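You operate a simulated robot arm through the tools that you are given. There is no shell and no other tool. Be economical: measure what you need, move in short steps, check, and stop when the job is done.

Carry out the task below with a simulated robot arm. There is one attempt and no reset: what you move stays moved.

TASK
Put one of the brick cubes from the steel table on top of the film reel.
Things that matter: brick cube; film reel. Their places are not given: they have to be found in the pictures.

It is judged by the outcome, as a careful person would: the job done as asked, and still so three seconds after it is handed in. It fails if anything else is knocked over, pushed out of place, dropped, spilled or broken.

THE ROBOT
A 6-joint arm with a two-finger parallel gripper, fixed in place. Base frame: the origin is at the foot of the arm, x ahead of it, y to its left, z up; the work surface is at about z = 800. Lengths are in mm, angles in rad, forces in N, time in s.
With the tool pointing down near the work surface it reaches from about 260 to 680 mm from the base axis. Its first joint turns from -1.152 to 1.152 rad. Payload 2.9 kg.
Tool frame: the origin (TCP) lies between the finger pads and is the grasp point; the fingertips stand 30 mm ahead of it; z points along the fingers, y is the line along which they close. The gripper opens to 110 mm. The fingers are 20 mm wide and 10 mm thick; the gripper's body (48 by 112 mm) begins 55 mm behind the TCP.
Orientation is that of the tool frame in the base frame, as [roll, pitch, yaw] about the fixed x, y, z axes, in that order (R = Rz(yaw) Ry(pitch) Rx(roll)). With the fingers straight down and closing along the base's y, the tool's x points along the base's -x, its y along +y and its z along -z.

THE INTERFACE
- The arm moves only by the tool servo_tool. Its arguments are lists of equal length, an entry for each row: "linear": the shift along the base's x, y, z in units of 30 mm (1.0 is 30 mm), a list of three; "angular": the turn, a rotation vector about the base's x, y, z in units of 8 degrees (1.0 is 8 degrees), a list of three; "fingers": the gripper command, from -1 (fully open) to 1 (shut), values between in proportion. In form: {"linear": [[x, y, z], ...], "angular": [[ax, ay, az], ...], "fingers": [fingers, ...]}. A call has 1 to 10 rows; each row shifts and turns the commanded pose from where the row before left it. A call with a number of a shift or a turn outside -1 to 1 is refused whole. A row lasts 0.2 s, in which the tool goes at most 50 mm and 0.15 rad; a call with a longer step from one row to the next is refused whole, and so is a gripper value outside its range. A pose out of reach is approached as far as the arm can. The call stops where the force on the tool passes 40 N (or 10 N more than at its start, if that is more) or the arm is blocked; 0.2 s more then pass. The fingers move at their own pace (about 108 mm/s each) and stop on an object; they squeeze with about 39 N. The grip force told is the motor's: it shows also when the fingers shut on nothing. Time passes only in rows, and 0.2 s behind the last, so rows that do not move let the fingers close. It gives the time, the measured TCP pose, the force on the tool (base axes), the opening and the grip force at its end, in the units of the frame above (readings bear some noise).
- Cameras (640 x 400 px; columns grow to the right, rows downward): "scene" is fixed at [92.8, 445.5, 1393.8]; the picture's right is [-0.60, -0.80, 0.00], its down [-0.38, 0.29, -0.88] and it looks along [0.70, -0.53, -0.48] (base axes); focal length 312 px, centre (320, 200). "wrist" rides on the gripper at [-36, 0, -57] in the tool frame; the picture's right is [0.00, -1.00, 0.00], its down [0.97, 0.00, -0.24] and it looks along [0.24, 0.00, 0.97] (tool axes); focal length 218 px, centre (320, 200).
- capture(camera): a new picture of that camera. No time passes.
- locate(camera, pixels): for up to 12 pixels [column, row] of the newest picture of that camera ("zoom" is the newest enlarged one), the place [x, y, z] in the base frame of the surface seen there, good to about 3 mm. No time passes.
- inspect(camera, box): a new picture of the part [left, top, right, bottom] of that camera's present view, enlarged. No time passes.
- job_done(): hands the job in; it is judged then, once.

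Work in short steps. Measure before you move; look again where a grasp or a placing could have gone wrong, and mend it. You have 60 turns and 24 pictures in all, the two below and enlarged ones among them. Open the gripper and draw the arm clear of the work before you hand the job in, unless the task says otherwise; then end with one line.

The tools are called as a command line: name --argument value ..., lists and objects as JSON in quotes. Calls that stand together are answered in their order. servo_tool: Moves the arm, as the interface text tells. Its arguments: {"type":"object","properties":{"linear":{"type":"array","items":{"type":"array","items":{"type":"number"}}},"angular":{"type":"array","items":{"type":"array","items":{"type":"number"}}},"fingers":{"type":"array","items":{"type":"number"}}},"required":["linear","angular","fingers"]} The other tools are called the same way: capture (camera) takes a picture; locate (camera, pixels) gives the place of the surface under pixels of a picture; inspect (camera, box) takes an enlarged picture of a part of a camera's view; job_done () hands the job in.

At the start:

```text
time: 0.0
tool_pos: [486.0, -62.8, 1093.0]
tcp_rot: [3.141, 0.001, 3.141]
wrist_force: [0.3, 0.8, 0.1]
opening: 110.0
grasp_force: 0.0
```

scene: 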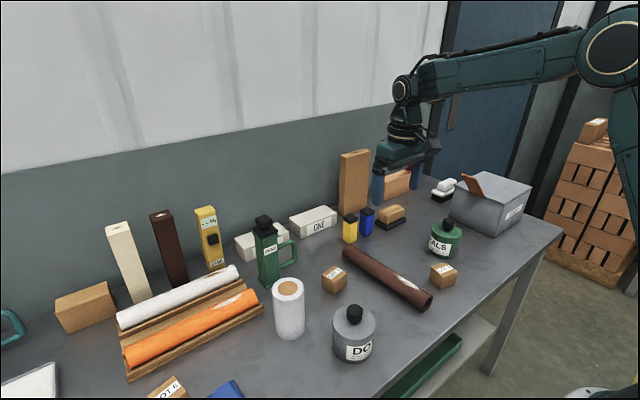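
wrist: 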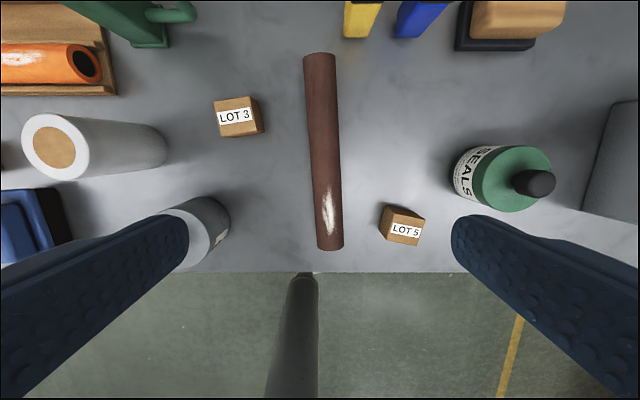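

The pictures show small tan cubes (LOT 3 at scene (334,279), LOT 5 at (443,273), LOT 6 at (168,388)) and a white reel with a tan core standing at (288,305). I enlarge these to check and then measure.

inspect --camera "scene" --box '[220, 200, 480, 370]'

inspect --camera "scene" --box '[0, 200, 280, 400]'

locate --camera "scene" --pixels '[[288, 287], [275, 287], [301, 287], [288, 280], [288, 296], [334, 272], [334, 287], [444, 267], [443, 280], [310, 330], [355, 312], [168, 385]]'

locate --camera "wrist" --pixels '[[217, 102], [251, 98], [219, 135], [255, 133], [262, 128], [235, 160], [388, 209], [425, 219], [418, 245], [382, 237], [54, 147], [320, 150]]'

```text
2.35 times, centred on (350, 285) of scene
```

zoom: 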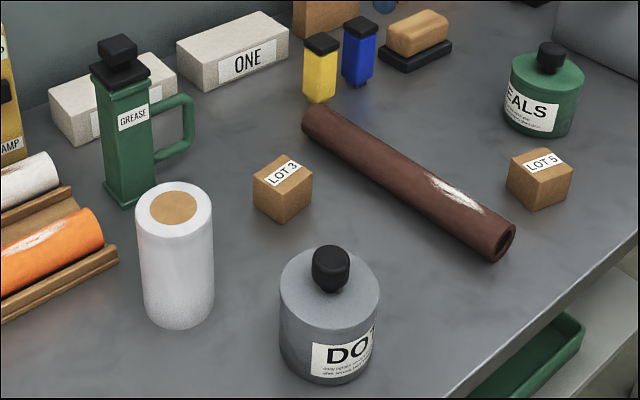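

```text
2.00 times, centred on (140, 300) of scene
```

zoom: 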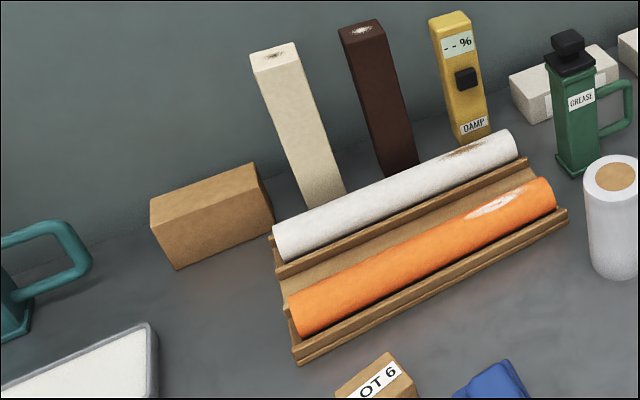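

```text
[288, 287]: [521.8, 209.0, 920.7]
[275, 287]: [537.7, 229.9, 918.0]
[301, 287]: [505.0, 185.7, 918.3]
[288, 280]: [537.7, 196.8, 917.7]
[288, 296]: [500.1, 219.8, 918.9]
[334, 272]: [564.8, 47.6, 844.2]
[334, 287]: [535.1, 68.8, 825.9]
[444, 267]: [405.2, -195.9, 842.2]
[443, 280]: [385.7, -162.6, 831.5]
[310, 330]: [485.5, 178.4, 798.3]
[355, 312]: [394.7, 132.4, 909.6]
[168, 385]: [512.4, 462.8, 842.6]
```

```text
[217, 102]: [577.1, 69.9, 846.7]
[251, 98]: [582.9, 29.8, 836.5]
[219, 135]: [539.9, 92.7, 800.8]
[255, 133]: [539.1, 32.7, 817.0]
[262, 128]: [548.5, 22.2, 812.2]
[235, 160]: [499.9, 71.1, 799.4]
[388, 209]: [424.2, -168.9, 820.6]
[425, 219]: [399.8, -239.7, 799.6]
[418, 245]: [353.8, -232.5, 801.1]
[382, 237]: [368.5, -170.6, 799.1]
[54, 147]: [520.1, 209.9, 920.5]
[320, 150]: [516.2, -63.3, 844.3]
```

The reel's top is centred near (521,209) at z≈919, and the LOT 3 cube is near (561,50), about 43 mm tall and clear of other things. I move above that cube and look again.

servo_tool --linear '[[0.5, 0.74, -0.75], [0.5, 0.74, -0.75], [0.5, 0.74, -0.75], [0.5, 0.74, -0.75], [0.5, 0.74, -0.75], [0, 0, 0]]' --angular '[[0, 0, 0], [0, 0, 0], [0, 0, 0], [0, 0, 0], [0, 0, 0], [0, 0, 0]]' --fingers '[-1, -1, -1, -1, -1, -1]'

inspect --camera "wrist" --box '[220, 100, 420, 225]'

```text
time: 1.4
tool_pos: [560.3, 51.1, 979.4]
tcp_rot: [-3.141, 0.0, -3.141]
wrist_force: [0.0, 0.1, -0.7]
opening: 110.0
grasp_force: 0.0
```

```text
3.20 times, centred on (320, 162) of wrist
```

zoom: 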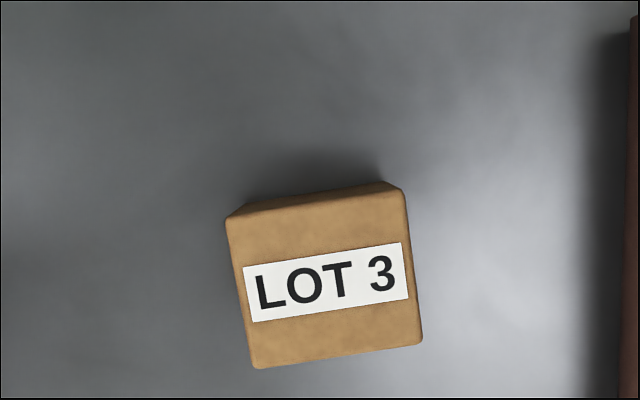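

locate --camera "zoom" --pixels '[[233, 224], [399, 197], [414, 338], [257, 362], [326, 283], [240, 295], [408, 265]]'

```text
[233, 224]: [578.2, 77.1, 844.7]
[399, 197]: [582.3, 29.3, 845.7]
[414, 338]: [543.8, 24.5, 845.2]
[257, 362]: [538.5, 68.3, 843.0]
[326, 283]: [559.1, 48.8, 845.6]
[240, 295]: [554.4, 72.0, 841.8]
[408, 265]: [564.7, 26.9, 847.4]
```

The cube's top is centred at (560,49.5,845), about 45 mm in size and turned about +0.145 rad. I turn 8°, descend to TCP z≈837 and close.

servo_tool --linear '[[0, -0.05, -0.95], [0, 0, -0.95], [0, 0, -0.95], [0, 0, -0.95], [0, 0, -0.6], [0, 0, -0.35], [0, 0, 0], [0, 0, 0], [0, 0, 0], [0, 0, 0]]' --angular '[[0, 0, 0.5], [0, 0, 0.5], [0, 0, 0], [0, 0, 0], [0, 0, 0], [0, 0, 0], [0, 0, 0], [0, 0, 0], [0, 0, 0], [0, 0, 0]]' --fingers '[-1, -1, -1, -1, -1, -1, -1, 1, 1, 1]'

```text
time: 3.6
tool_pos: [562.4, 48.5, 835.7]
tcp_rot: [-3.141, 0.0, -3.001]
wrist_force: [0.4, 0.6, 0.1]
opening: 49.8
grasp_force: 39.0
```

Gripped at an opening of 49.8 mm. I lift straight up, about 165 mm.

servo_tool --linear '[[0, 0, 0.5], [0, 0, 1], [0, 0, 1], [0, 0, 1], [0, 0, 1], [0, 0, 1], [0, 0, 0]]' --angular '[[0, 0, 0], [0, 0, 0], [0, 0, 0], [0, 0, 0], [0, 0, 0], [0, 0, 0], [0, 0, 0]]' --fingers '[1, 1, 1, 1, 1, 1, 1]'

capture --camera "wrist"

```text
time: 5.2
tool_pos: [559.2, 47.1, 1004.8]
tcp_rot: [-3.141, 0.001, -3.003]
wrist_force: [-0.4, 0.1, -0.6]
opening: 49.3
grasp_force: 38.9
```

```text
18 pictures are left
```

wrist: 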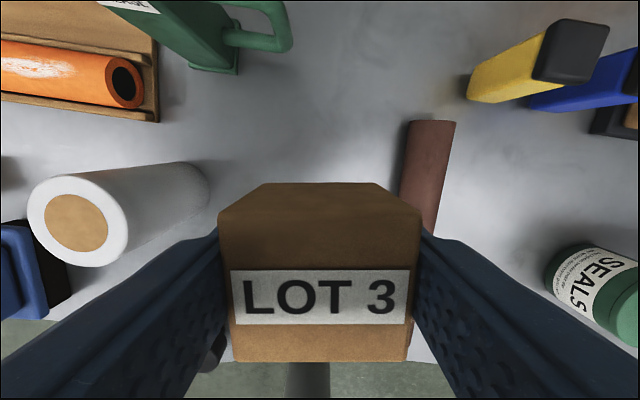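

The cube is held square in the fingers. I measure the reel's rim (about (30..128, 172..266)) and the cube's top.

locate --camera "wrist" --pixels '[[78, 222], [33, 213], [124, 232], [66, 180], [92, 262], [225, 222], [414, 224], [233, 358], [406, 358], [320, 222], [320, 355]]'

```text
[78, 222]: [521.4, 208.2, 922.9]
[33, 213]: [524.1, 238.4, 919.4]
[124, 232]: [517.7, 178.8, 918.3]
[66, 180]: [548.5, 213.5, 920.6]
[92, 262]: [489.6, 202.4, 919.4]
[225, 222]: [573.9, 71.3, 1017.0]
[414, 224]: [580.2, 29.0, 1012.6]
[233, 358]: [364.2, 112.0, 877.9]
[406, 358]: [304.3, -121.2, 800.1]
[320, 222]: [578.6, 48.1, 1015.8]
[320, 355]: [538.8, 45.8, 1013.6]
```

Reel centre is (520.5,208.5) with its top at 919.5; the cube is centred at the TCP, with its bottom at z≈968. I move across at this height.

servo_tool --linear '[[-0.214, 0.894, 0], [-0.214, 0.894, 0], [-0.214, 0.894, 0], [-0.214, 0.894, 0], [-0.214, 0.894, 0], [-0.214, 0.894, 0], [0, 0, 0]]' --angular '[[0, 0, 0], [0, 0, 0], [0, 0, 0], [0, 0, 0], [0, 0, 0], [0, 0, 0], [0, 0, 0]]' --fingers '[1, 1, 1, 1, 1, 1, 1]'

inspect --camera "scene" --box '[190, 180, 400, 340]'

capture --camera "wrist"

```text
time: 6.8
tool_pos: [520.5, 208.0, 1003.8]
tcp_rot: [3.141, 0.001, -3.003]
wrist_force: [-0.8, -0.2, -1.3]
opening: 49.3
grasp_force: 39.1
```

```text
2.50 times, centred on (295, 260) of scene
```

zoom: 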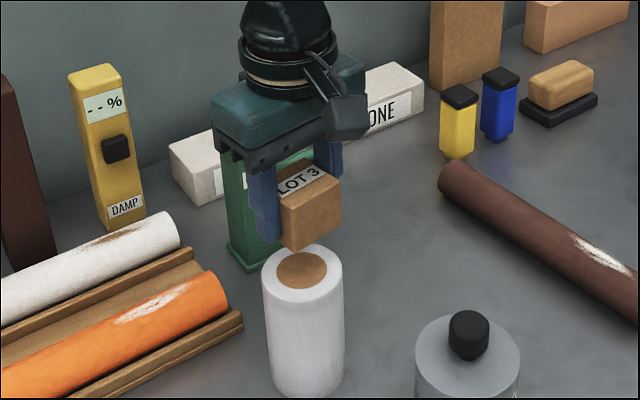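

```text
16 pictures are left
```

wrist: 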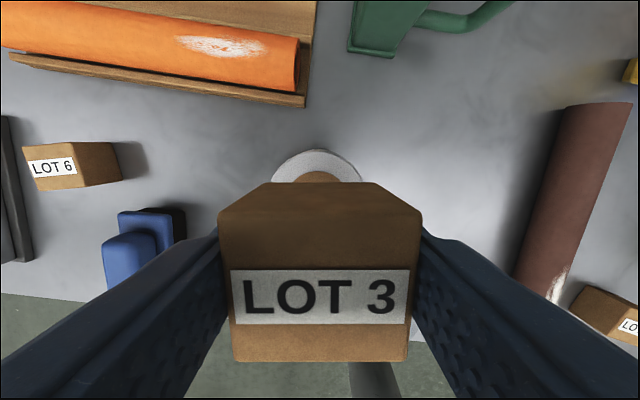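

The cube stands over the reel centre, and the gripper body stays above the grease can. I lower 44 mm, then read the force.

servo_tool --linear '[[0, 0, -0.7], [0, 0, -0.5], [0, 0, -0.25], [0, 0, 0]]' --angular '[[0, 0, 0], [0, 0, 0], [0, 0, 0], [0, 0, 0]]' --fingers '[1, 1, 1, 1]'

inspect --camera "scene" --box '[250, 240, 340, 300]'

```text
time: 7.8
tool_pos: [521.4, 208.4, 958.7]
tcp_rot: [3.141, 0.0, -3.002]
wrist_force: [-0.4, -0.2, -2.4]
opening: 49.4
grasp_force: 39.6
```

```text
6.67 times, centred on (295, 270) of scene
```

zoom: 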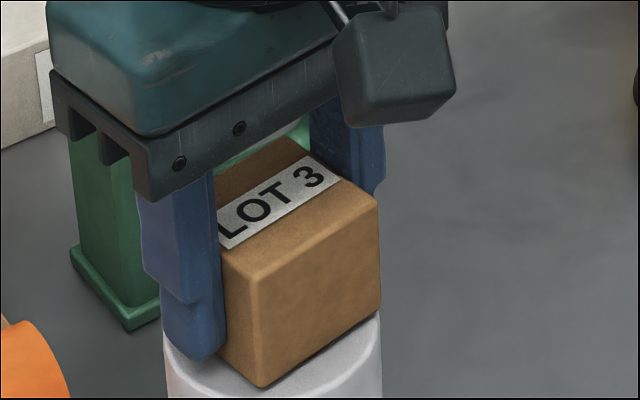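

Nearly seated. I lower in 1 mm steps, watching for contact force.

servo_tool --linear '[[0, 0, -0.035], [0, 0, -0.035], [0, 0, 0]]' --angular '[[0, 0, 0], [0, 0, 0], [0, 0, 0]]' --fingers '[1, 1, 1]'

```text
time: 8.6
tool_pos: [522.7, 207.4, 957.1]
tcp_rot: [3.141, 0.001, -3.001]
wrist_force: [-0.1, -0.1, -2.3]
opening: 49.5
grasp_force: 39.6
```

servo_tool --linear '[[0, 0, -0.035], [0, 0, 0]]' --angular '[[0, 0, 0], [0, 0, 0]]' --fingers '[1, 1]'

```text
time: 9.2
tool_pos: [522.8, 207.8, 956.0]
tcp_rot: [3.141, -0.001, -3.002]
wrist_force: [0.0, 0.3, -1.2]
opening: 49.6
grasp_force: 38.9
```

servo_tool --linear '[[0, 0, -0.03], [0, 0, 0]]' --angular '[[0, 0, 0], [0, 0, 0]]' --fingers '[1, 1]'

```text
time: 9.8
tool_pos: [522.4, 207.0, 956.8]
tcp_rot: [-3.14, 0.001, -3.003]
wrist_force: [-2.9, -1.4, 7.1]
opening: 49.6
grasp_force: 39.3
```

Contact shows (7 N upward). I open the fingers gently to about 80 mm, then rise.

servo_tool --linear '[[0, 0, 0], [0, 0, 0], [0, 0, 0], [0, 0, 0.2], [0, 0, 0.6], [0, 0, 1], [0, 0, 1], [0, 0, 1], [0, 0, 1], [0, 0, 0]]' --angular '[[0, 0, 0], [0, 0, 0], [0, 0, 0], [0, 0, 0], [0, 0, 0], [0, 0, 0], [0, 0, 0], [0, 0, 0], [0, 0, 0], [0, 0, 0]]' --fingers '[0, -0.25, -0.45, -0.45, -0.45, -0.45, -0.45, -0.45, -0.45, -0.45]'

capture --camera "scene"

```text
time: 12.0
tool_pos: [525.6, 207.9, 1102.3]
tcp_rot: [3.141, 0.001, -3.002]
wrist_force: [-0.2, 0.5, -0.2]
opening: 79.7
grasp_force: 0.2
```

```text
14 pictures are left
```

scene: 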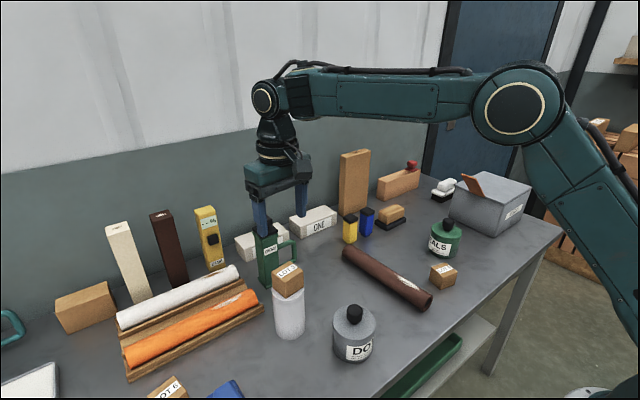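

The cube sits on the reel. I draw the arm away toward its start and check.

servo_tool --linear '[[0, -0.5, 0.5], [0, -1, 0], [0, -1, 0], [0, -1, 0], [0, -1, 0], [0, -1, 0], [0, -1, 0], [0, 0, 0]]' --angular '[[0, 0, 0], [0, 0, 0], [0, 0, 0], [0, 0, 0], [0, 0, 0], [0, 0, 0], [0, 0, 0], [0, 0, 0]]' --fingers '[-1, -1, -1, -1, -1, -1, -1, -1]'

inspect --camera "scene" --box '[220, 200, 380, 360]'

```text
time: 13.8
tool_pos: [522.9, 13.5, 1111.6]
tcp_rot: [3.14, 0.001, -3.004]
wrist_force: [-0.1, 1.0, 0.4]
opening: 110.2
grasp_force: 0.1
```

```text
2.50 times, centred on (300, 280) of scene
```

zoom: 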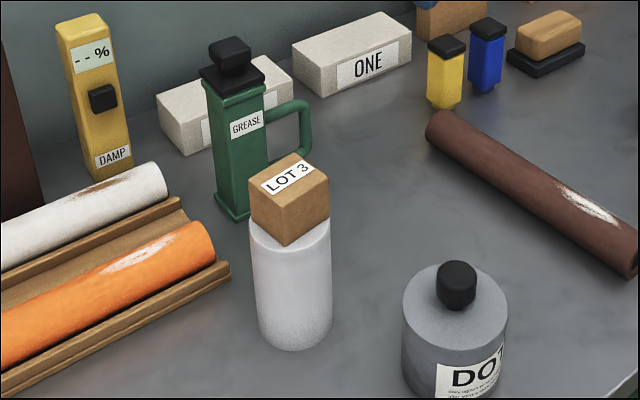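

The cube rests centred and steady on the reel, nothing else has moved, and the arm is clear. I hand the job in.

job_done

```text
The job is handed in.
```

I put the LOT 3 cube on top of the film reel, which I took to be the upright white roll with the tan core. It sat centred and steady with the arm drawn clear, and nothing else looked disturbed in the last pictures.
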